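You operate a simulated robot arm through the tools that you are given. There is no shell and no other tool.

You are at the controls of a simulated robot arm. One attempt, no reset.

JOB
Take the blue skein ring off the swift and lay it back on the raised shelf.
Fine: swift brake on, line out of the guides, toggle into the blue holder, yellow knob up; at the shelf's skein end.

Only the result counts: the job must be done as asked and must still hold three seconds after the hand-in. Knocking over, shifting, dropping, spilling or breaking anything else fails it.

ROBOT AND FRAMES
A 6-joint arm with a two-finger parallel gripper, fixed in place. Base frame: the origin is at the foot of the arm, x ahead of it, y to its left, z up; the work surface is at about z = 900. Readings come in mm, rad, newtons and seconds.
Its first joint turns from -2.897 to 2.897 rad. Payload 3.91 kg.
The tool frame sits at the grasp point between the pads (the TCP): z along the fingers, y along the line on which they close. The tips reach 30 mm beyond it. Largest opening 110 mm; finger width 20, thickness 10; the body of the gripper, 48 by 112 mm, starts 55 mm behind the TCP.
Orientation is told as [roll, pitch, yaw] about the base's x, y, z axes, in that order, counted from this pose: with the fingers straight down and closing along the base's y, the tool's x points along the base's -x, its y along +y and its z along -z.

CONTROLS
- The arm moves only by the tool drive_tool. Its argument "deltas" is a list of rows, each a list of 7 numbers: the shift along the tool's x, y, z in units of 50 mm (1.0 is 50 mm), then the turn, a rotation vector about the tool's x, y, z in units of 5 degrees (1.0 is 5 degrees), then the finger opening in cm, from 0 to 11. In form: [[dx, dy, dz, wx, wy, wz, jaw], ...]. A call has 1 to 20 rows; each row shifts and turns the commanded pose from where the row before left it, along the tool's axes as they then stand. A call with a number of a shift or a turn outside -1 to 1 is refused whole. Each row takes 0.2 s and may step no farther than 50 mm and 0.15 rad from the row before; otherwise, or with a gripper value out of range, the whole call is refused. Where a pose cannot be reached the arm comes as near as it can. A force on the tool above 40 N (or 10 N above the force at the start of the call, whichever is more), or a blocked arm, ends the call early, and 0.2 s more pass. Each finger travels about 108 mm/s and halts on what it meets, pressing with about 25 N; the grip force reading is that of the motor and also rises with nothing between the fingers. The clock runs only during rows and for 0.2 s after the last one: add rows that do not move to give the fingers time. The reply holds the time, the measured pose of the TCP, the force on the tool along the base axes, the opening and the grip force, in the units named above and with some noise, with the torque about the TCP (base axes, N m) and any sound that the robot's microphone picked up.
- Cameras (640 x 400 px; columns grow to the right, rows downward): "scene" is fixed at [400.1, -499.5, 1493]; the picture's right is [0.51, -0.86, 0.00], its down [-0.61, -0.36, -0.70] and it looks along [0.60, 0.36, -0.71] (base axes); focal length 214 px, centre (320, 200). "wrist" rides on the gripper at [72, 17, -103] in the tool frame; the picture's right is [-0.23, 0.97, 0.00], its down [-0.76, -0.18, -0.62] and it looks along [-0.61, -0.14, 0.78] (tool axes); focal length 222 px, centre (320, 200). There is no depth. A picture from a camera that has moved, and an enlarged one, comes with that camera's place and axes in the base frame and with its lens.
- capture(camera): a new picture of that camera. The clock stands still meanwhile.
- enlarge(camera, box): a new picture of the part [left, top, right, bottom] of that camera's present view, enlarged. The clock stands still meanwhile.
- finish_job(): hands the job in; it is judged then, once.

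Nothing tells you positions but the pictures and the camera data. Unless the task says otherwise, let go and move clear before handing in.

The tools are called after "Call:" as a command line: name --pt "numbers of a row" for each row, then --argument value for the rest, lists and objects as JSON in quotes. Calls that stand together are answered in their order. drive_tool: Moves the arm, as the interface text tells. Its arguments: {"type":"object","properties":{"deltas":{"type":"array","items":{"type":"array","items":{"type":"number"}}}},"required":["deltas"]} The other tools are called the same way: capture (camera) takes a picture; enlarge (camera, box) takes an enlarged picture of a part of a camera's view; finish_job () hands the job in.

At the start:

```text
time: 0.0
tool_pos: [700.2, 41.5, 1185.7]
orientation: [-0.001, -0.001, 0.0]
force: [-0.2, -1.0, 0.3]
moment: [-0.03, -0.04, -0.01]
gripper_width: 109.9
gripper_force: 0.1
```

scene: 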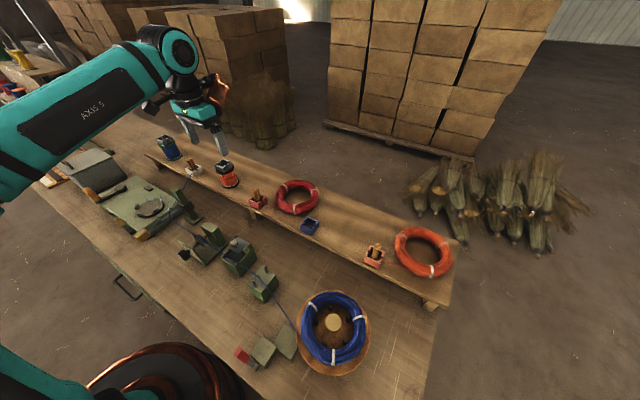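
wrist: 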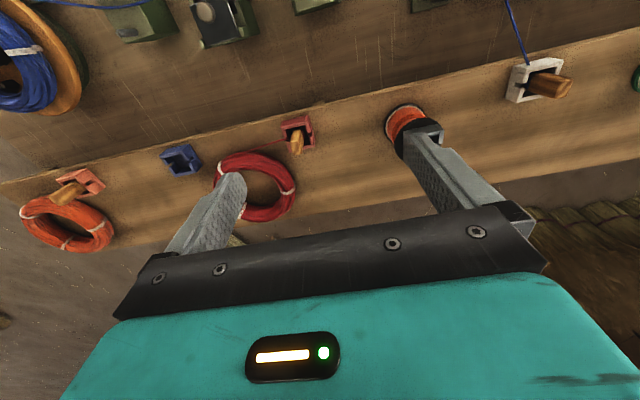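

I see a bench with a raised shelf carrying skeins, and the blue ring on a swift at the near right end. First I'll look closely at each part.

Call:
enlarge --camera "scene" --box '[220, 260, 400, 400]'

Call:
enlarge --camera "scene" --box '[130, 120, 330, 250]'

Call:
enlarge --camera "scene" --box '[240, 170, 470, 310]'

Call:
enlarge --camera "scene" --box '[160, 200, 310, 310]'

Call:
enlarge --camera "scene" --box '[40, 130, 220, 250]'

Call:
enlarge --camera "wrist" --box '[0, 0, 320, 200]'

```text
2.86 times, centred on (310, 330) of scene
camera zoom: at [400.1, -499.5, 1493.0], right [0.51, -0.86, 0.0], down [-0.61, -0.36, -0.7], along [0.6, 0.36, -0.71], focal length 613 px, centre (349, -171)
```

zoom: 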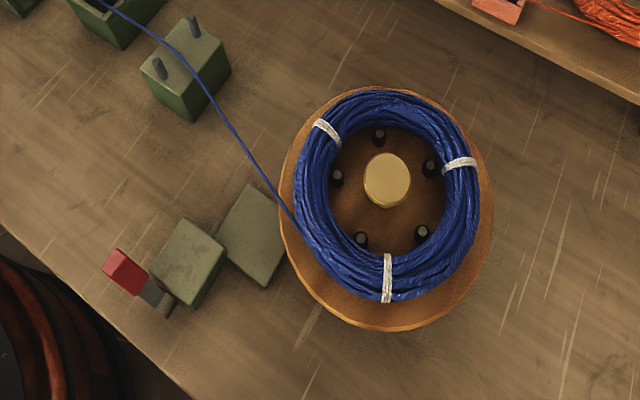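

```text
3.08 times, centred on (230, 185) of scene
camera zoom: at [400.1, -499.5, 1493.0], right [0.51, -0.86, 0.0], down [-0.61, -0.36, -0.7], along [0.6, 0.36, -0.71], focal length 660 px, centre (597, 246)
```

zoom: 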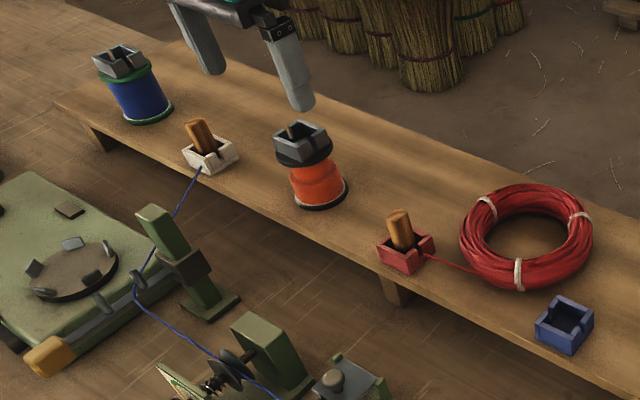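

```text
2.78 times, centred on (355, 240) of scene
camera zoom: at [400.1, -499.5, 1493.0], right [0.51, -0.86, 0.0], down [-0.61, -0.36, -0.7], along [0.6, 0.36, -0.71], focal length 597 px, centre (223, 89)
```

zoom: 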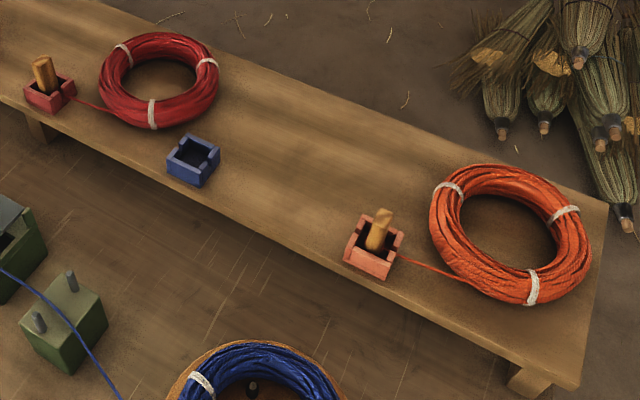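

```text
3.64 times, centred on (235, 255) of scene
camera zoom: at [400.1, -499.5, 1493.0], right [0.51, -0.86, 0.0], down [-0.61, -0.36, -0.7], along [0.6, 0.36, -0.71], focal length 780 px, centre (629, 0)
```

zoom: 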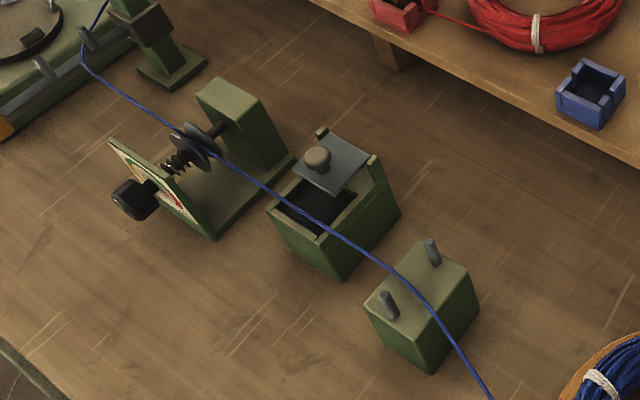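

```text
3.33 times, centred on (130, 190) of scene
camera zoom: at [400.1, -499.5, 1493.0], right [0.51, -0.86, 0.0], down [-0.61, -0.36, -0.7], along [0.6, 0.36, -0.71], focal length 715 px, centre (953, 233)
```

zoom: 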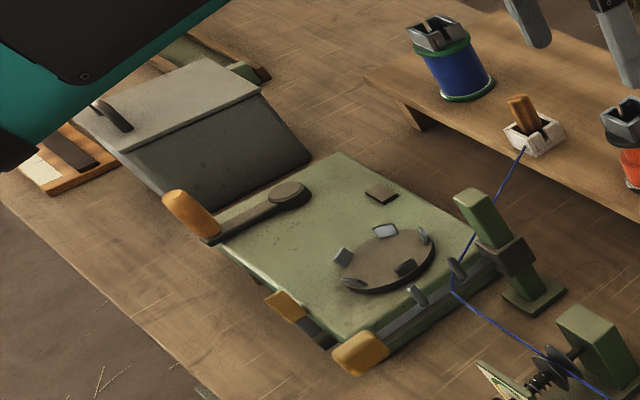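

```text
2.00 times, centred on (160, 100) of wrist
camera zoom: at [627.4, 59.2, 1289.8], right [0.23, 0.97, 0.0], down [0.76, -0.18, 0.62], along [0.61, -0.14, -0.78], focal length 444 px, centre (640, 400)
```

zoom: 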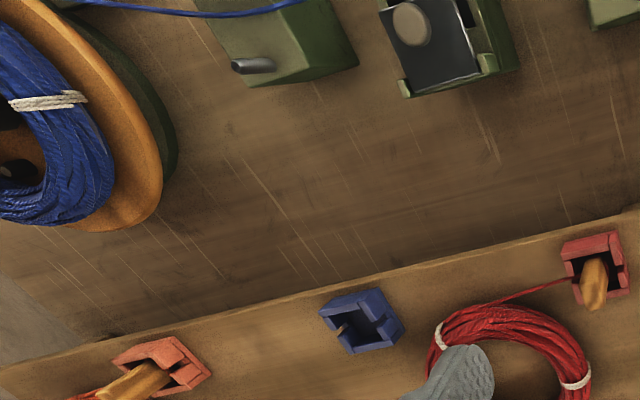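

The blue line runs from the ring over a two-pin block, a lidded box, a disc tensioner and a traverse guide to the toggle in the white holder. The blue holder is empty at about (763,-239). I'll move the wrist camera over the swift for a closer look.

Call:
drive_tool --pt "0.4545 -0.803 -0.116 0 0 0 11" --pt "0.4545 -0.803 -0.116 0 0 0 11" --pt "0.4545 -0.803 -0.116 0 0 0 11" --pt "0.4545 -0.803 -0.116 0 0 0 11" --pt "0.4545 -0.803 -0.116 0 0 0 11" --pt "0.4545 -0.803 -0.116 0 0 0 11" --pt "0.4545 -0.803 -0.116 0 0 0 11" --pt "0.4545 -0.803 -0.116 0 0 0 11" --pt "0.4545 -0.803 -0.116 0 0 0 11" --pt "0.4545 -0.803 -0.116 0 0 0 11" --pt "0.4545 -0.803 -0.116 0 0 0 11"

Call:
capture --camera "wrist"

Call:
capture --camera "scene"

```text
time: 2.4
tool_pos: [449.7, -399.7, 1250.0]
orientation: [0.001, 0.001, 0.001]
force: [0.1, 0.0, -0.3]
moment: [-0.02, 0.02, 0.03]
gripper_width: 110.1
gripper_force: 0.1
```

```text
taken
camera wrist: at [377.5, -382.3, 1353.6], right [0.23, 0.97, 0.0], down [0.76, -0.18, 0.62], along [0.61, -0.14, -0.78], focal length 222 px, centre (320, 200)
```

wrist: 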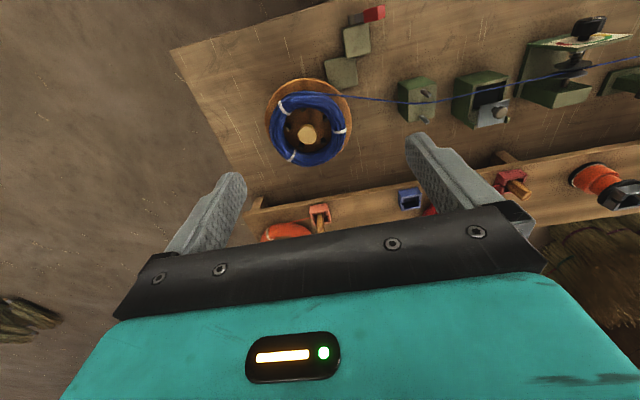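

```text
taken
```

scene: 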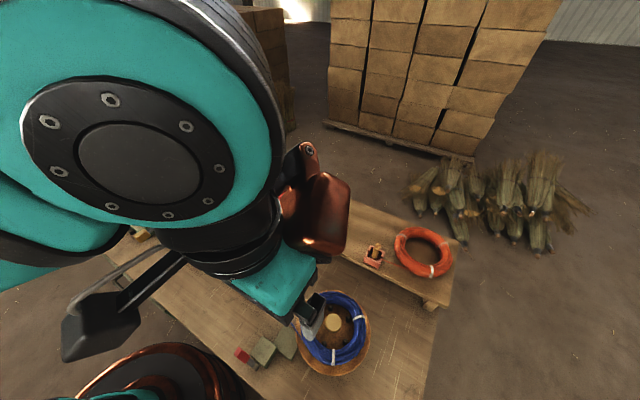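

Call:
enlarge --camera "wrist" --box '[240, 0, 400, 180]'

Call:
enlarge --camera "wrist" --box '[380, 0, 640, 160]'

```text
2.22 times, centred on (320, 90) of wrist
camera zoom: at [377.5, -382.3, 1353.6], right [0.23, 0.97, 0.0], down [0.76, -0.18, 0.62], along [0.61, -0.14, -0.78], focal length 494 px, centre (320, 444)
```

zoom: 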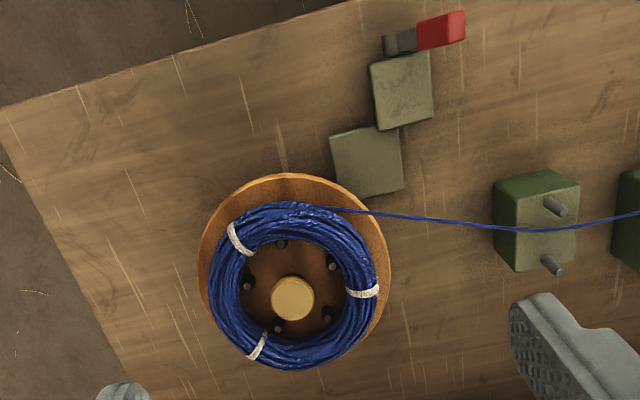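

```text
2.46 times, centred on (510, 80) of wrist
camera zoom: at [377.5, -382.3, 1353.6], right [0.23, 0.97, 0.0], down [0.76, -0.18, 0.62], along [0.61, -0.14, -0.78], focal length 547 px, centre (-148, 495)
```

zoom: 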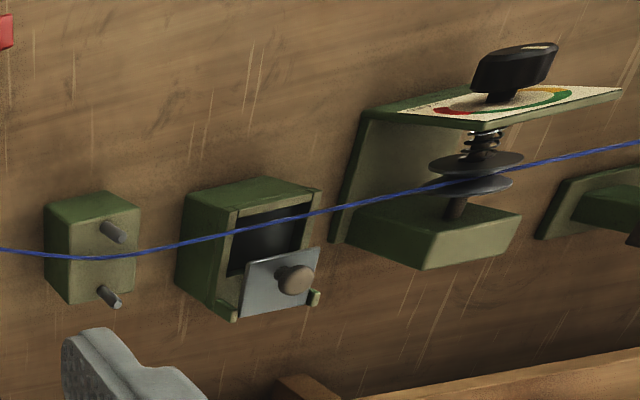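

The swift's knob is about (548,-447,910). I'll go lower with the wrist camera to see the swift, brake and guides.

Call:
drive_tool --pt "-0.1 0 0.65 0 0 0 11" --pt "-0.1 0 0.65 0 0 0 11" --pt "-0.1 0 0.65 0 0 0 11" --pt "-0.1 0 0.65 0 0 0 11"

Call:
capture --camera "wrist"

Call:
enlarge --camera "wrist" --box '[220, 60, 420, 200]'

Call:
enlarge --camera "wrist" --box '[280, 0, 440, 110]'

```text
time: 3.4
tool_pos: [468.7, -401.2, 1119.3]
orientation: [0.0, -0.001, 0.001]
force: [0.9, -0.7, 0.2]
moment: [0.0, -0.02, 0.05]
gripper_width: 110.2
gripper_force: 0.0
```

```text
taken
camera wrist: at [398.0, -383.2, 1223.8], right [0.23, 0.97, 0.0], down [0.76, -0.18, 0.62], along [0.61, -0.14, -0.78], focal length 222 px, centre (320, 200)
```

wrist: 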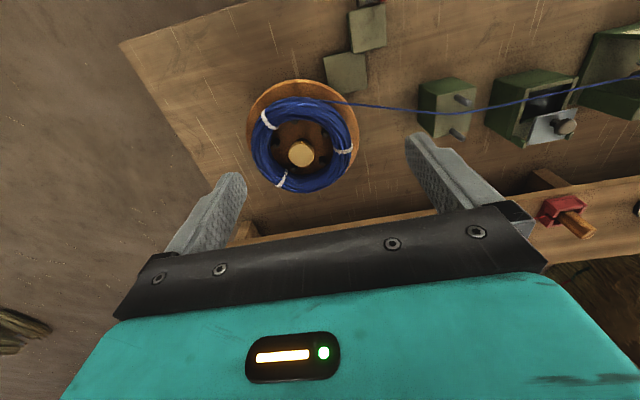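

```text
2.86 times, centred on (320, 130) of wrist
camera zoom: at [398.0, -383.2, 1223.8], right [0.23, 0.97, 0.0], down [0.76, -0.18, 0.62], along [0.61, -0.14, -0.78], focal length 635 px, centre (320, 400)
```

zoom: 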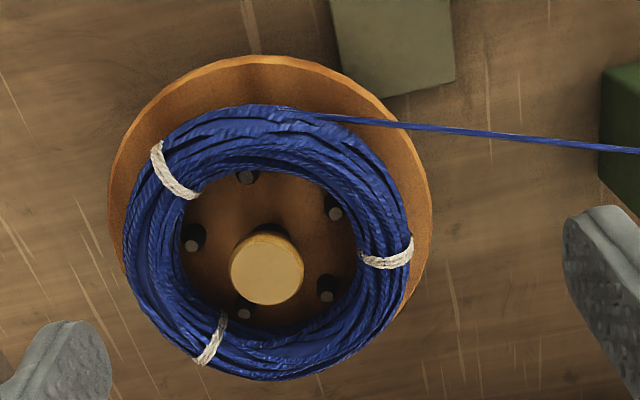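

```text
3.64 times, centred on (360, 55) of wrist
camera zoom: at [398.0, -383.2, 1223.8], right [0.23, 0.97, 0.0], down [0.76, -0.18, 0.62], along [0.61, -0.14, -0.78], focal length 808 px, centre (174, 727)
```

zoom: 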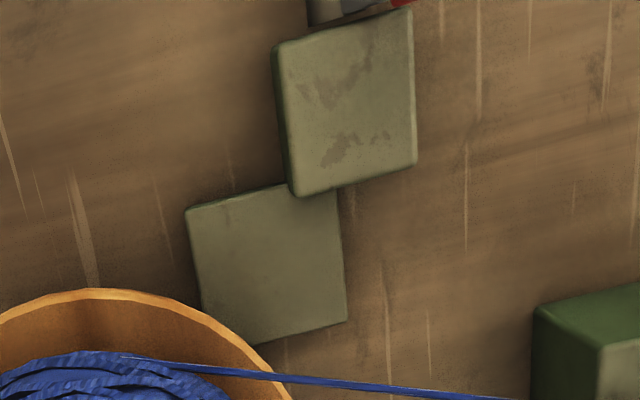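

The ring seems to rest on a wooden disc with five pegs and a central yellow knob. I'll pitch the wrist to see the swift and brake from the side.

Call:
drive_tool --pt "0.545 -0.045 0.395 0 0 0 11" --pt "0.545 -0.045 0.395 0 0 0 11" --pt "0.545 -0.045 0.395 0 0 0 11" --pt "0.545 -0.045 0.395 0 0 0 11" --pt "0 0 0 0 -1 0 11" --pt "0 0 0 0 -1 0 11" --pt "0 0 0 0 -1 0 11" --pt "0 0 0 0 -1 0 11" --pt "0 0 0 0 -1 0 11" --pt "0 0 0 0 -1 0 11"

Call:
capture --camera "wrist"

Call:
capture --camera "scene"

```text
time: 5.6
tool_pos: [359.9, -409.2, 1039.6]
orientation: [0.001, -0.525, 0.0]
force: [-0.3, 0.3, -0.4]
moment: [-0.01, 0.02, -0.01]
gripper_width: 110.3
gripper_force: 0.1
```

```text
taken
camera wrist: at [246.2, -391.7, 1093.8], right [0.2, 0.97, 0.11], down [0.35, -0.18, 0.92], along [0.92, -0.14, -0.37], focal length 222 px, centre (320, 200)
```

wrist: 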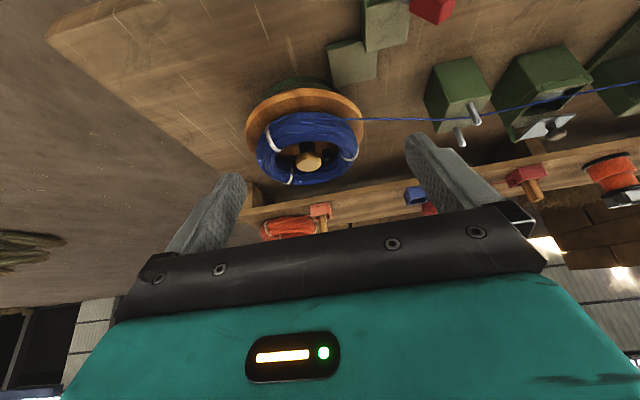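

```text
taken
```

scene: 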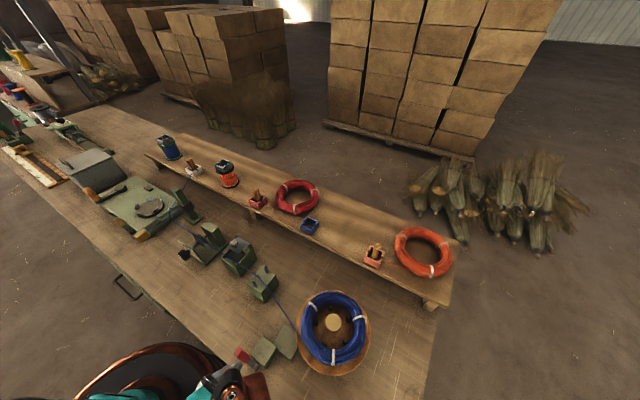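

Now I have a lower view (picture is upside down: up in the world is down in the picture). I'll enlarge the swift and brake.

Call:
enlarge --camera "wrist" --box '[230, 60, 390, 200]'

Call:
enlarge --camera "wrist" --box '[310, 0, 480, 100]'

Call:
enlarge --camera "wrist" --box '[400, 30, 640, 180]'

Call:
enlarge --camera "scene" --box '[220, 310, 320, 380]'

Call:
enlarge --camera "scene" --box '[0, 80, 240, 250]'

```text
2.86 times, centred on (310, 130) of wrist
camera zoom: at [246.2, -391.7, 1093.8], right [0.2, 0.97, 0.11], down [0.35, -0.18, 0.92], along [0.92, -0.14, -0.37], focal length 635 px, centre (349, 400)
```

zoom: 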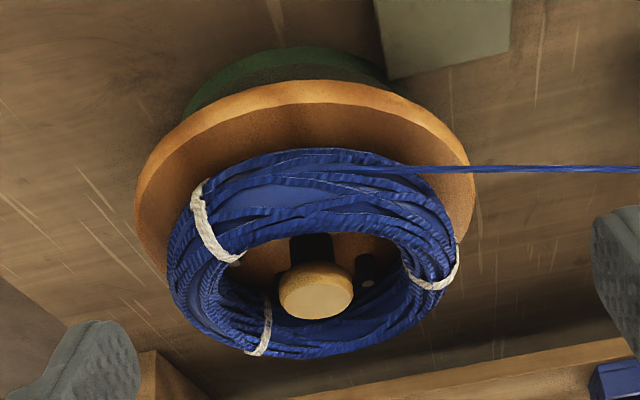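

```text
3.76 times, centred on (395, 50) of wrist
camera zoom: at [246.2, -391.7, 1093.8], right [0.2, 0.97, 0.11], down [0.35, -0.18, 0.92], along [0.92, -0.14, -0.37], focal length 836 px, centre (38, 765)
```

zoom: 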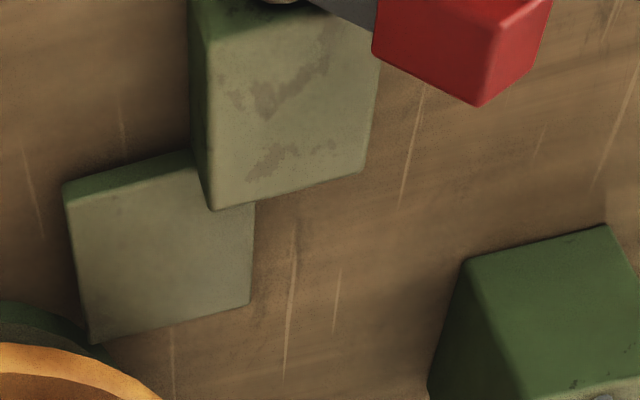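

```text
2.67 times, centred on (520, 105) of wrist
camera zoom: at [246.2, -391.7, 1093.8], right [0.2, 0.97, 0.11], down [0.35, -0.18, 0.92], along [0.92, -0.14, -0.37], focal length 592 px, centre (-213, 453)
```

zoom: 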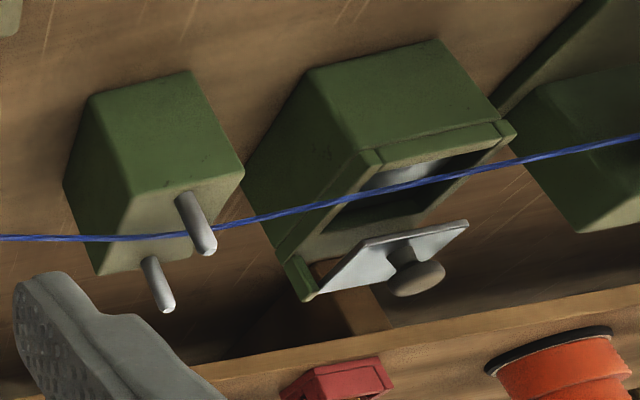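

```text
5.71 times, centred on (270, 345) of scene
camera zoom: at [400.1, -499.5, 1493.0], right [0.51, -0.86, 0.0], down [-0.61, -0.36, -0.7], along [0.6, 0.36, -0.71], focal length 1226 px, centre (606, -629)
```

zoom: 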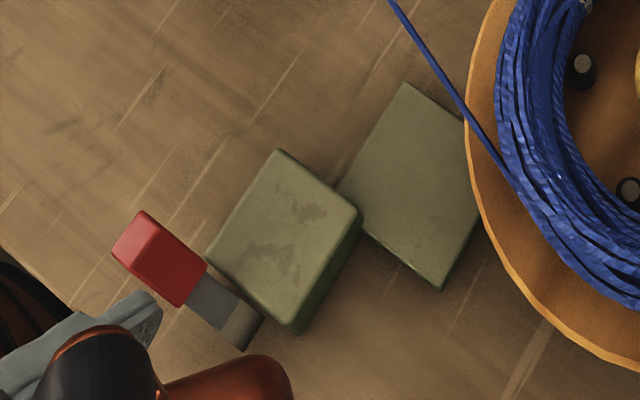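

```text
2.35 times, centred on (120, 165) of scene
camera zoom: at [400.1, -499.5, 1493.0], right [0.51, -0.86, 0.0], down [-0.61, -0.36, -0.7], along [0.6, 0.36, -0.71], focal length 505 px, centre (791, 282)
```

zoom: 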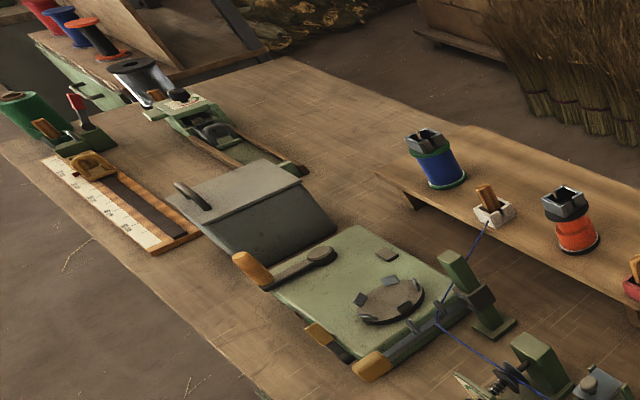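

The swift axis is near (549,-450), knob top at about 907, disc top at about 834, and the brake lever knob is near (387,-297). I'll look closer at the brake lever from the base side.

Call:
drive_tool --pt "0.357 0.793 0.217 0 0 0 11" --pt "0.357 0.793 0.217 0 0 0 11" --pt "0.357 0.793 0.217 0 0 0 11"

Call:
capture --camera "wrist"

Call:
enlarge --camera "wrist" --box '[200, 0, 440, 150]'

```text
time: 6.4
tool_pos: [330.7, -291.3, 984.3]
orientation: [-0.001, -0.525, 0.0]
force: [0.6, -0.3, -0.3]
moment: [0.01, 0.03, 0.02]
gripper_width: 110.0
gripper_force: 0.0
```

```text
taken
camera wrist: at [215.9, -272.8, 1037.8], right [0.2, 0.97, 0.11], down [0.35, -0.18, 0.92], along [0.92, -0.14, -0.37], focal length 222 px, centre (320, 200)
```

wrist: 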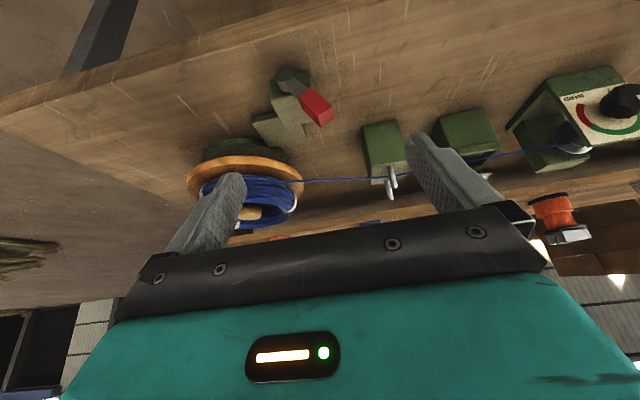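

```text
2.67 times, centred on (320, 75) of wrist
camera zoom: at [215.9, -272.8, 1037.8], right [0.2, 0.97, 0.11], down [0.35, -0.18, 0.92], along [0.92, -0.14, -0.37], focal length 592 px, centre (320, 533)
```

zoom: 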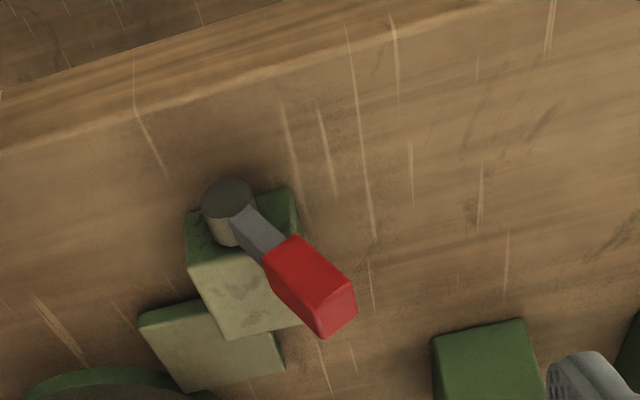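

The brake lever pivots on the base-facing side of its block and leans about 50° up, away from the swift. I'll check the shoe gap at the swift and the similar lever at the other station.

Call:
enlarge --camera "wrist" --box '[190, 90, 310, 165]'

Call:
enlarge --camera "wrist" --box '[440, 50, 640, 175]'

Call:
enlarge --camera "scene" --box '[0, 80, 100, 190]'

Call:
enlarge --camera "scene" --box '[270, 280, 390, 380]'

Call:
enlarge --camera "scene" --box '[140, 130, 220, 250]'

```text
5.33 times, centred on (250, 128) of wrist
camera zoom: at [215.9, -272.8, 1037.8], right [0.2, 0.97, 0.11], down [0.35, -0.18, 0.92], along [0.92, -0.14, -0.37], focal length 1185 px, centre (693, 587)
```

zoom: 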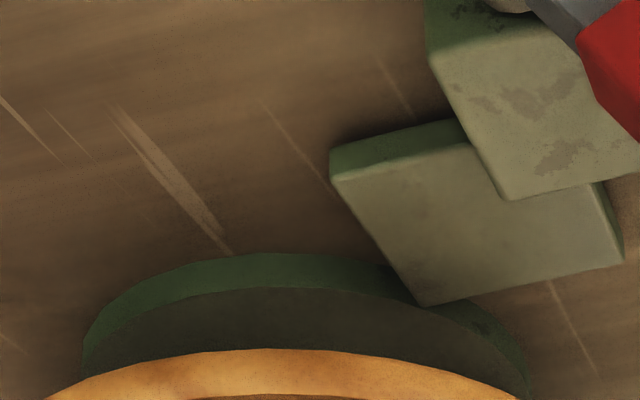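

```text
3.20 times, centred on (540, 112) of wrist
camera zoom: at [215.9, -272.8, 1037.8], right [0.2, 0.97, 0.11], down [0.35, -0.18, 0.92], along [0.92, -0.14, -0.37], focal length 711 px, centre (-384, 480)
```

zoom: 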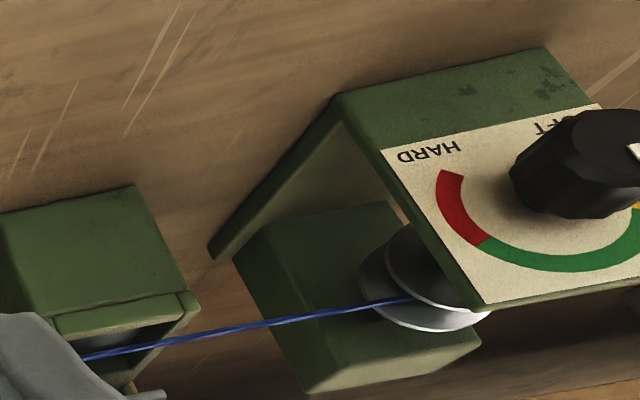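

```text
3.64 times, centred on (50, 135) of scene
camera zoom: at [400.1, -499.5, 1493.0], right [0.51, -0.86, 0.0], down [-0.61, -0.36, -0.7], along [0.6, 0.36, -0.71], focal length 780 px, centre (1302, 436)
```

zoom: 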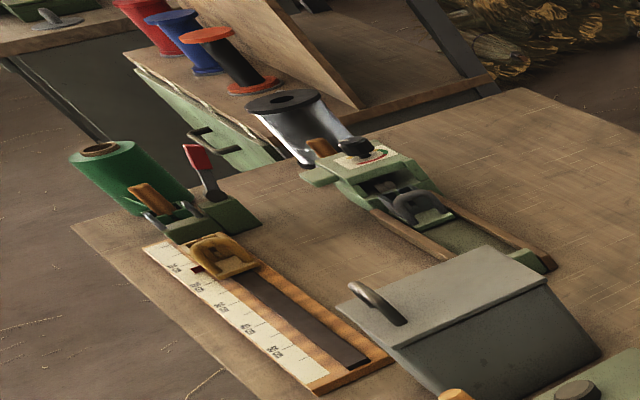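

```text
4.00 times, centred on (330, 330) of scene
camera zoom: at [400.1, -499.5, 1493.0], right [0.51, -0.86, 0.0], down [-0.61, -0.36, -0.7], along [0.6, 0.36, -0.71], focal length 858 px, centre (280, -320)
```

zoom: 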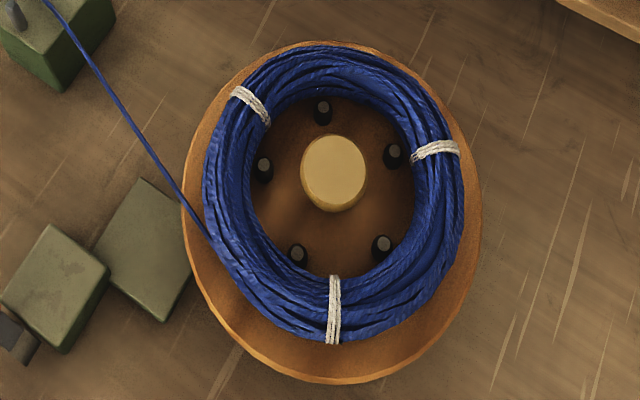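

```text
3.33 times, centred on (180, 190) of scene
camera zoom: at [400.1, -499.5, 1493.0], right [0.51, -0.86, 0.0], down [-0.61, -0.36, -0.7], along [0.6, 0.36, -0.71], focal length 715 px, centre (787, 233)
```

zoom: 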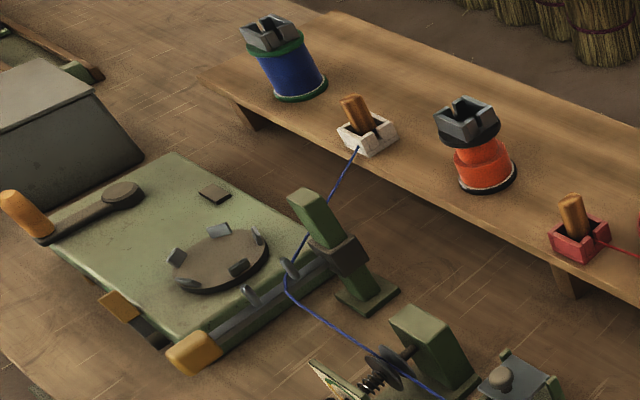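

The red brake knob is at about (387,-291,871) with its pivot near (387,-320,812), so the lever leans about 26° away from the swift. I'll close the fingers, straighten the tool and stand beside the lever to push it toward the swift and watch the shoe.

Call:
drive_tool --pt "0 0 0 0 1 0 0" --pt "0 0 0 0 1 0 0" --pt "0 0 0 0 1 0 0" --pt "0 0 0 0 1 0 0" --pt "0 0 0 0 1 0 0" --pt "0 0 0 0 1 0 0" --pt "-0.56 0.61 0 0 0 0 0" --pt "-0.56 0.61 0 0 0 0 0"

Call:
capture --camera "wrist"

Call:
enlarge --camera "scene" --box '[180, 280, 380, 400]'

```text
time: 8.2
tool_pos: [385.6, -228.7, 986.1]
orientation: [0.0, 0.001, 0.001]
force: [0.2, 0.2, -0.6]
moment: [0.07, -0.01, 0.03]
gripper_width: 0.3
gripper_force: 25.2
```

```text
taken
camera wrist: at [313.6, -210.8, 1090.7], right [0.23, 0.97, 0.0], down [0.76, -0.18, 0.62], along [0.61, -0.14, -0.78], focal length 222 px, centre (320, 200)
```

wrist: 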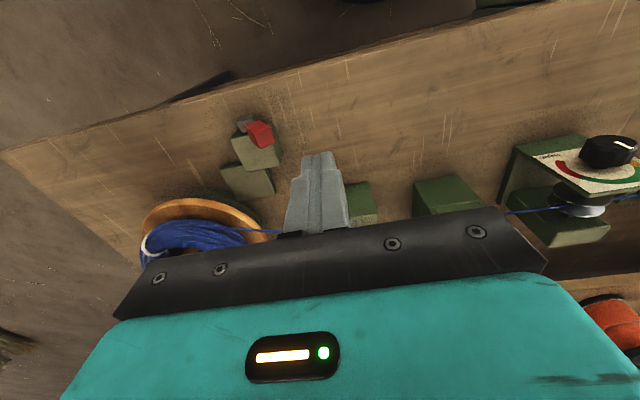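

```text
3.20 times, centred on (280, 340) of scene
camera zoom: at [400.1, -499.5, 1493.0], right [0.51, -0.86, 0.0], down [-0.61, -0.36, -0.7], along [0.6, 0.36, -0.71], focal length 686 px, centre (448, -248)
```

zoom: 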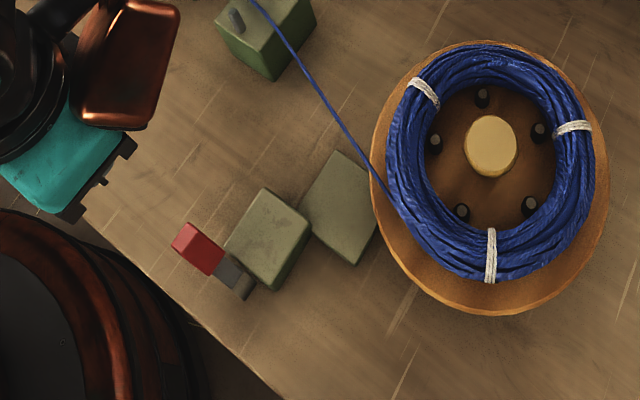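

The pose estimate of the red knob holds. I'll descend beside the lever and push it gently in −y.

Call:
drive_tool --pt "0 0 0.67 0 0 0 0" --pt "0 0 0.67 0 0 0 0" --pt "0 0 0.66 0 0 0 0" --pt "0 -0.3 0 0 0 0 0" --pt "0 -0.3 0 0 0 0 0" --pt "0 -0.3 0 0 0 0 0" --pt "0 -0.2 0 0 0 0 0" --pt "0 -0.2 0 0 0 0 0"

Call:
enlarge --camera "scene" --box '[180, 280, 380, 400]'

Call:
capture --camera "wrist"

```text
time: 9.8
tool_pos: [387.8, -279.2, 889.7]
orientation: [-0.001, -0.004, 0.0]
force: [-5.6, 8.4, 18.3]
moment: [-0.27, 0.05, -0.08]
gripper_width: 0.2
gripper_force: 25.4
stopped in row 7: the force on the tool passed its limit at 48 N (the readings are from after the stop); the commanded pose is now the measured one
```

```text
3.20 times, centred on (280, 340) of scene
camera zoom: at [400.1, -499.5, 1493.0], right [0.51, -0.86, 0.0], down [-0.61, -0.36, -0.7], along [0.6, 0.36, -0.71], focal length 686 px, centre (448, -248)
```

zoom: 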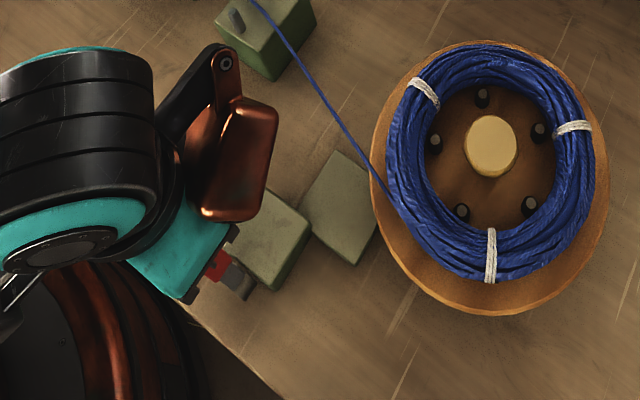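

```text
taken
camera wrist: at [314.5, -261.7, 993.3], right [0.23, 0.97, 0.0], down [0.76, -0.18, 0.63], along [0.61, -0.14, -0.78], focal length 222 px, centre (320, 200)
```

wrist: 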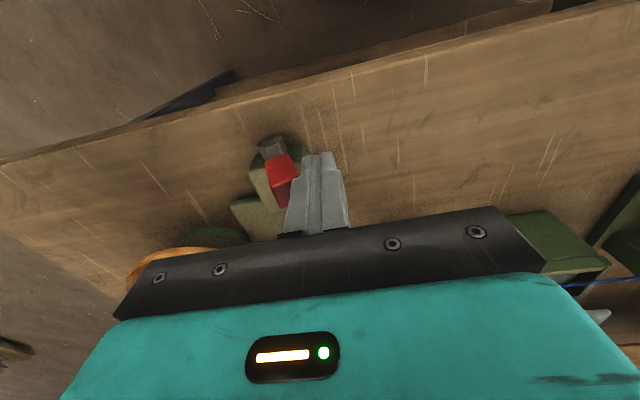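

The lever seems to have moved a little under the push before the force limit. I'll keep pushing in smaller steps.

Call:
drive_tool --pt "0 -0.1 0 0 0 0 0" --pt "0 -0.1 0 0 0 0 0" --pt "0 -0.1 0 0 0 0 0"

Call:
enlarge --camera "scene" --box '[220, 310, 320, 380]'

Call:
enlarge --camera "wrist" --box '[200, 100, 360, 200]'

```text
time: 10.2
tool_pos: [387.1, -284.1, 890.8]
orientation: [-0.006, -0.005, -0.002]
force: [-6.7, 5.1, 15.4]
moment: [-0.18, 0.02, -0.11]
gripper_width: 0.0
gripper_force: 24.6
stopped in row 2: the force on the tool passed its limit at 44 N (the readings are from after the stop); the commanded pose is now the measured one
```

```text
5.71 times, centred on (270, 345) of scene
camera zoom: at [400.1, -499.5, 1493.0], right [0.51, -0.86, 0.0], down [-0.61, -0.36, -0.7], along [0.6, 0.36, -0.71], focal length 1226 px, centre (606, -629)
```

zoom: 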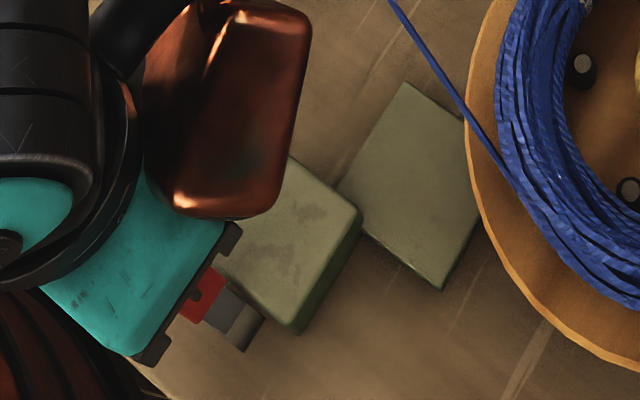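

```text
4.00 times, centred on (280, 150) of wrist
camera zoom: at [314.4, -266.2, 994.8], right [0.23, 0.97, 0.0], down [0.76, -0.17, 0.63], along [0.61, -0.15, -0.78], focal length 888 px, centre (480, 400)
```

zoom: 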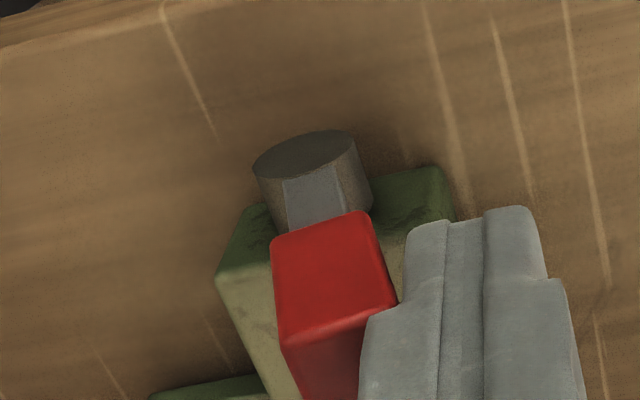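

The lever is turning stiffly, now near upright. I'll ease up slightly to shed friction and keep pushing.

Call:
drive_tool --pt "0 0 -0.12 0 0 0 0" --pt "0 -0.08 -0.04 0 0 0 0" --pt "0 -0.08 -0.04 0 0 0 0" --pt "0 -0.08 -0.02 0 0 0 0" --pt "0 -0.08 -0.02 0 0 0 0"

Call:
enlarge --camera "wrist" --box '[200, 100, 360, 200]'

```text
time: 11.4
tool_pos: [387.1, -300.8, 902.4]
orientation: [-0.002, -0.006, 0.0]
force: [0.1, 0.3, -0.5]
moment: [0.03, 0.01, 0.01]
gripper_width: 0.0
gripper_force: 25.1
```

```text
4.00 times, centred on (280, 150) of wrist
camera zoom: at [315.0, -282.5, 1006.0], right [0.23, 0.97, 0.0], down [0.76, -0.18, 0.63], along [0.61, -0.14, -0.78], focal length 888 px, centre (480, 400)
```

zoom: 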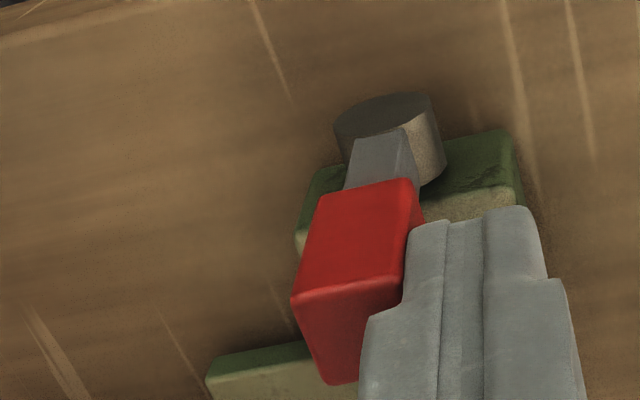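

The lever has passed over-centre and the force dropped to zero. I'll follow it gently to its stop.

Call:
drive_tool --pt "0 -0.12 0.04 0 0 0 0" --pt "0 -0.12 0.04 0 0 0 0" --pt "0 -0.12 0.04 0 0 0 0" --pt "0 -0.12 0.04 0 0 0 0" --pt "0 -0.12 0.04 0 0 0 0" --pt "0 -0.12 0.04 0 0 0 0"

Call:
enlarge --camera "wrist" --box '[200, 100, 360, 200]'

Call:
enlarge --camera "scene" --box '[220, 310, 320, 380]'

```text
time: 12.7
tool_pos: [388.0, -326.3, 892.5]
orientation: [0.0, -0.006, 0.001]
force: [-2.3, 25.9, 15.5]
moment: [0.62, 0.09, -0.08]
gripper_width: 0.0
gripper_force: 24.7
stopped in row 6: the force on the tool passed its limit at 49 N (the readings are from after the stop); the commanded pose is now the measured one
```

```text
4.00 times, centred on (280, 150) of wrist
camera zoom: at [314.7, -309.4, 997.1], right [0.23, 0.97, 0.0], down [0.76, -0.18, 0.63], along [0.61, -0.14, -0.78], focal length 888 px, centre (480, 400)
```

zoom: 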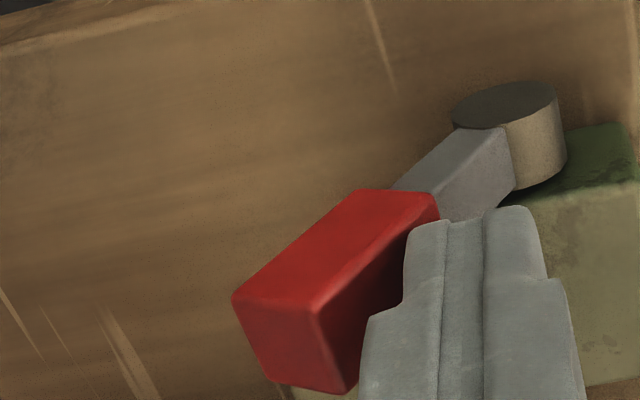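

```text
5.71 times, centred on (270, 345) of scene
camera zoom: at [400.1, -499.5, 1493.0], right [0.51, -0.86, 0.0], down [-0.61, -0.36, -0.7], along [0.6, 0.36, -0.71], focal length 1226 px, centre (606, -629)
```

zoom: 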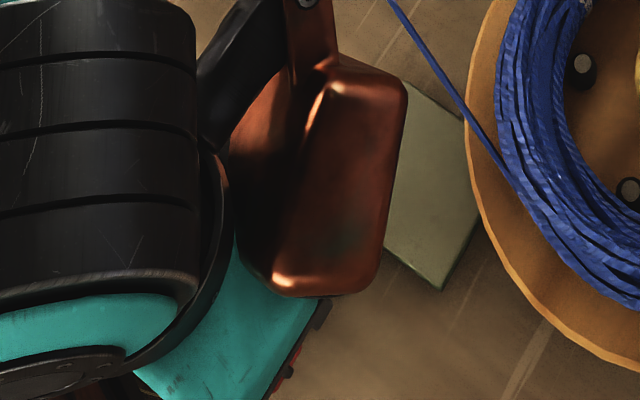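

The lever now leans toward the swift, against its stop. I'll back off and look at it from the earlier viewpoint for changes in the shoe.

Call:
drive_tool --pt "0 0.1 -0.2 0 0 0 0" --pt "0 0.2 -0.8 0 0 0 0" --pt "0.5 0.3 -0.8 0 0 0 11" --pt "0.6 0 0 0 -1 0 11" --pt "0 0 0 0 -1 0 11" --pt "0 0 0 0 -1 0 11" --pt "0 0 0 0 -1 0 11" --pt "0 0 0 0 -1 0 11" --pt "0 0 0 0 -1 0 11"

Call:
capture --camera "wrist"

Call:
enlarge --camera "scene" --box '[220, 310, 320, 380]'

```text
time: 14.7
tool_pos: [332.8, -298.7, 981.4]
orientation: [-0.001, -0.528, 0.003]
force: [0.1, 1.0, 0.5]
moment: [0.03, 0.01, -0.01]
gripper_width: 109.9
gripper_force: 0.1
```

```text
taken
camera wrist: at [217.5, -281.5, 1034.6], right [0.2, 0.97, 0.11], down [0.34, -0.18, 0.92], along [0.92, -0.14, -0.37], focal length 222 px, centre (320, 200)
```

wrist: 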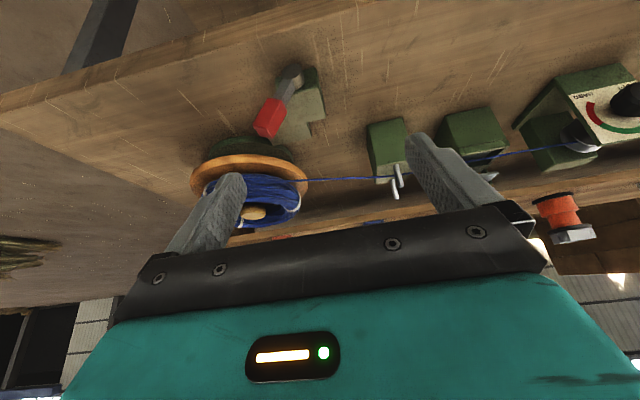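

```text
5.71 times, centred on (270, 345) of scene
camera zoom: at [400.1, -499.5, 1493.0], right [0.51, -0.86, 0.0], down [-0.61, -0.36, -0.7], along [0.6, 0.36, -0.71], focal length 1226 px, centre (606, -629)
```

zoom: 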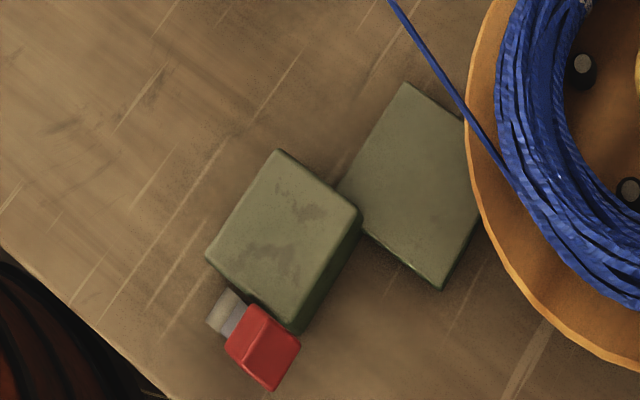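

Call:
enlarge --camera "wrist" --box '[190, 50, 350, 165]'

Call:
enlarge --camera "wrist" --box '[190, 90, 310, 165]'

```text
3.48 times, centred on (270, 108) of wrist
camera zoom: at [217.5, -281.5, 1034.6], right [0.2, 0.97, 0.11], down [0.34, -0.18, 0.92], along [0.92, -0.14, -0.37], focal length 773 px, centre (494, 522)
```

zoom: 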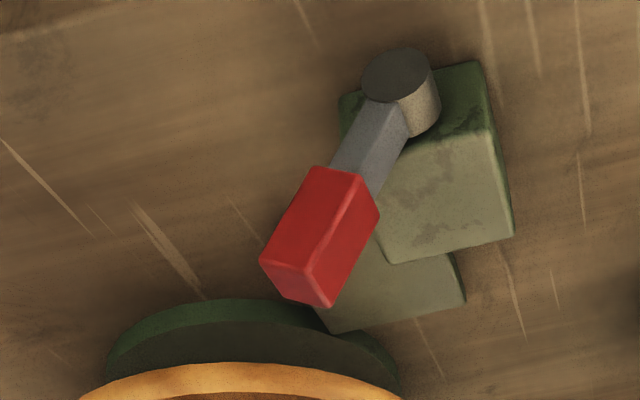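

```text
5.33 times, centred on (250, 128) of wrist
camera zoom: at [217.5, -281.5, 1034.6], right [0.2, 0.97, 0.11], down [0.34, -0.18, 0.92], along [0.92, -0.14, -0.37], focal length 1185 px, centre (693, 587)
```

zoom: 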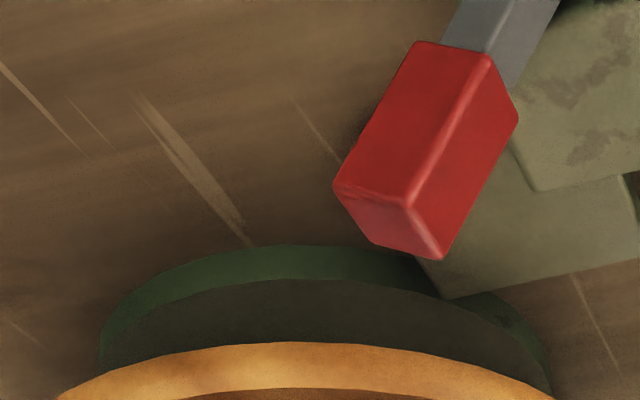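

The lever now leans toward the swift, which I take as brake on (I may verify later). Next I'll look closely at the holders on the shelf, starting with the blue and red ones.

Call:
drive_tool --pt "0 0 -0.3 0 1 0 11" --pt "0 0 -0.3 0 1 0 11" --pt "0 0 0 0 1 0 11" --pt "0 0 0 0 1 0 11" --pt "0 0 0 0 1 0 11" --pt "0 0 0 0 1 0 11" --pt "-0.878 0.185 -0.05 0 0 0 11" --pt "-0.878 0.185 -0.05 0 0 0 11" --pt "-0.878 0.185 -0.05 0 0 0 11" --pt "-0.878 0.185 -0.05 0 0 0 11" --pt "-0.878 0.185 -0.05 0 0 0 11" --pt "-0.878 0.185 -0.05 0 0 0 11" --pt "-0.878 0.185 0 0 0 0 11" --pt "-0.878 0.185 0 0 0 0 11"

Call:
capture --camera "wrist"

Call:
capture --camera "scene"

```text
time: 17.7
tool_pos: [670.5, -224.7, 1027.3]
orientation: [0.0, -0.005, -0.001]
force: [-0.6, 0.3, 0.8]
moment: [-0.01, -0.05, 0.02]
gripper_width: 109.7
gripper_force: 0.1
```

```text
taken
camera wrist: at [597.9, -208.6, 1130.1], right [0.23, 0.97, 0.0], down [0.76, -0.18, 0.63], along [0.61, -0.14, -0.78], focal length 222 px, centre (320, 200)
```

wrist: 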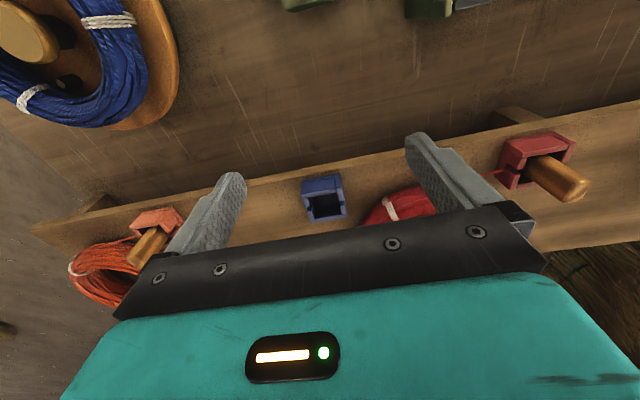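

```text
taken
```

scene: 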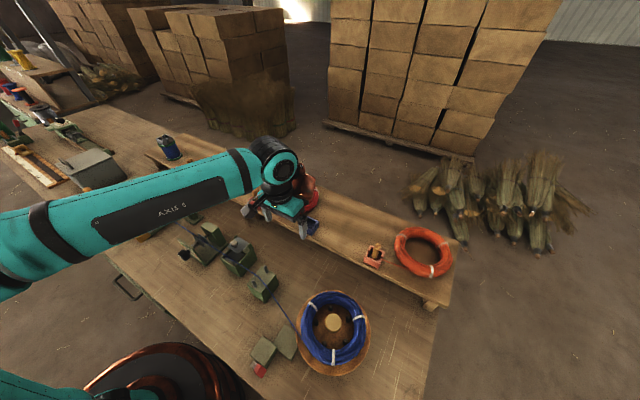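

Call:
enlarge --camera "wrist" --box '[270, 150, 390, 225]'

Call:
enlarge --camera "wrist" --box '[480, 110, 620, 215]'

Call:
enlarge --camera "wrist" --box '[40, 180, 200, 300]'

Call:
enlarge --camera "wrist" --box '[0, 0, 190, 140]'

```text
5.33 times, centred on (330, 188) of wrist
camera zoom: at [597.9, -208.6, 1130.1], right [0.23, 0.97, 0.0], down [0.76, -0.18, 0.63], along [0.61, -0.14, -0.78], focal length 1185 px, centre (267, 267)
```

zoom: 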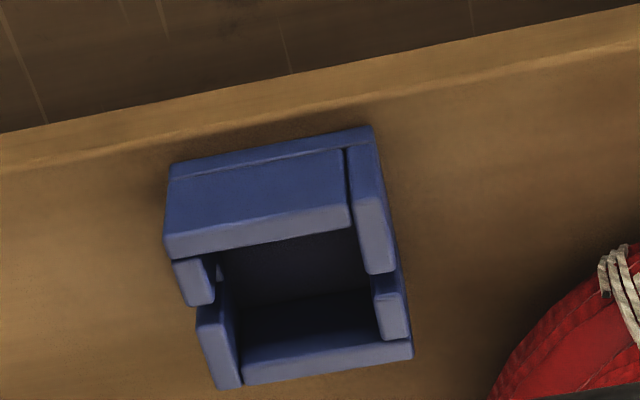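

```text
3.81 times, centred on (550, 162) of wrist
camera zoom: at [597.9, -208.6, 1130.1], right [0.23, 0.97, 0.0], down [0.76, -0.18, 0.63], along [0.61, -0.14, -0.78], focal length 846 px, centre (-556, 343)
```

zoom: 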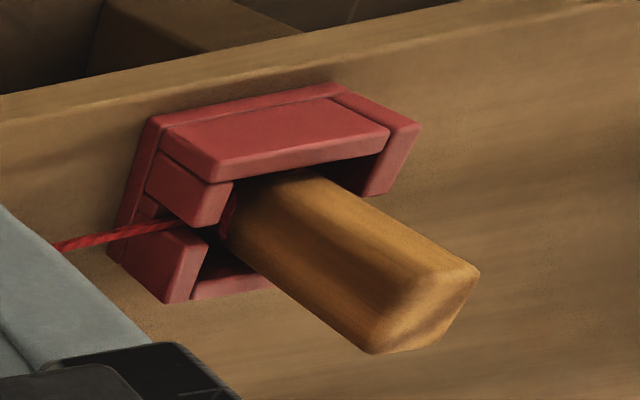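

```text
3.33 times, centred on (120, 240) of wrist
camera zoom: at [597.9, -208.6, 1130.1], right [0.23, 0.97, 0.0], down [0.76, -0.18, 0.63], along [0.61, -0.14, -0.78], focal length 740 px, centre (987, 67)
```

zoom: 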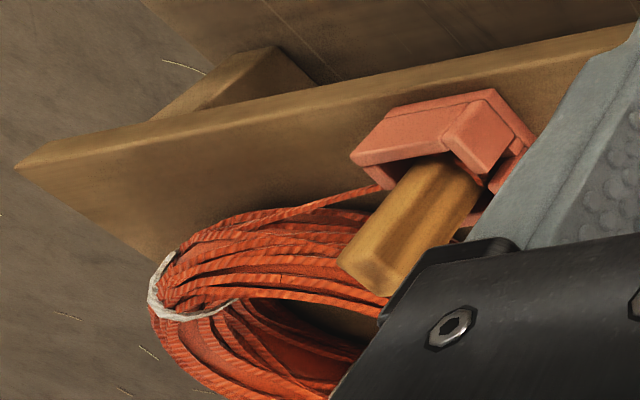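

```text
2.86 times, centred on (95, 70) of wrist
camera zoom: at [597.9, -208.6, 1130.1], right [0.23, 0.97, 0.0], down [0.76, -0.18, 0.63], along [0.61, -0.14, -0.78], focal length 635 px, centre (963, 571)
```

zoom: 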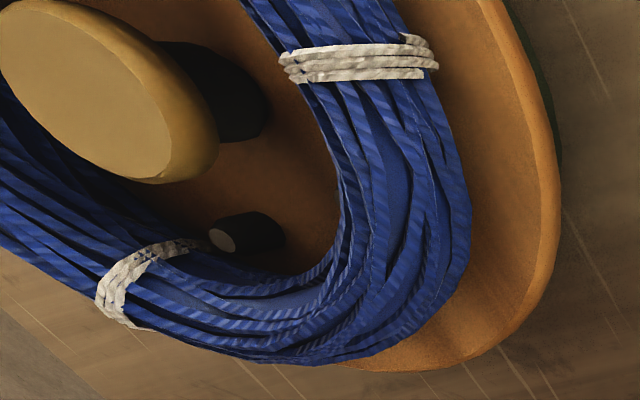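

The holders are boxes with slots in the ±y walls, and toggles stand upright in them with the line leaving through the −y slot. Now I'll look at the white holder and its toggle.

Call:
drive_tool --pt "0 0.9 -0.05 0 0 0 11" --pt "0 0.93 -0.05 0 0 0 11" --pt "0 0.93 -0.05 0 0 0 11" --pt "0 0.93 -0.05 0 0 0 11" --pt "0 0.93 -0.05 0 0 0 11" --pt "0 0.93 0 0 0 0 11" --pt "0 0.93 0 0 0 0 11" --pt "0 0.93 0 0 0 0 11" --pt "0 0.93 0 0 0 0 11" --pt "0 0.93 0 0 0 0 11" --pt "0 0.93 0 0 0 0 11" --pt "0 0.93 0 0 0 0 11" --pt "0 0.93 0 0 0 0 11"

Call:
capture --camera "wrist"

Call:
capture --camera "scene"

```text
time: 20.5
tool_pos: [668.1, 377.6, 1040.3]
orientation: [0.001, -0.006, -0.001]
force: [0.3, -1.3, -0.3]
moment: [0.04, 0.0, 0.02]
gripper_width: 109.8
gripper_force: 0.2
```

```text
taken
camera wrist: at [595.7, 394.7, 1143.2], right [0.23, 0.97, 0.0], down [0.76, -0.18, 0.63], along [0.61, -0.14, -0.78], focal length 222 px, centre (320, 200)
```

wrist: 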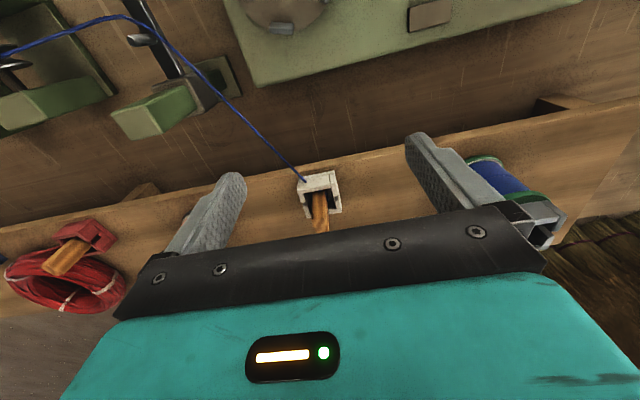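

```text
taken
```

scene: 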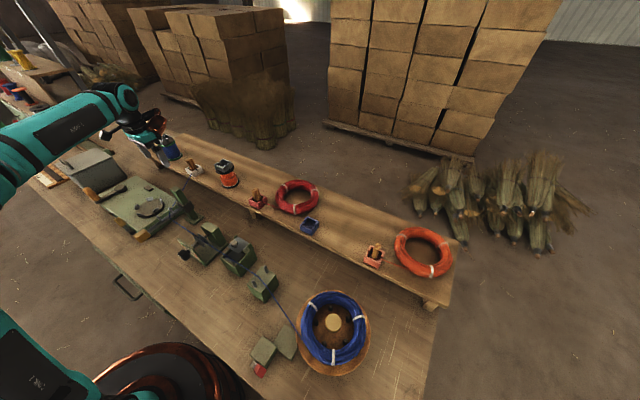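

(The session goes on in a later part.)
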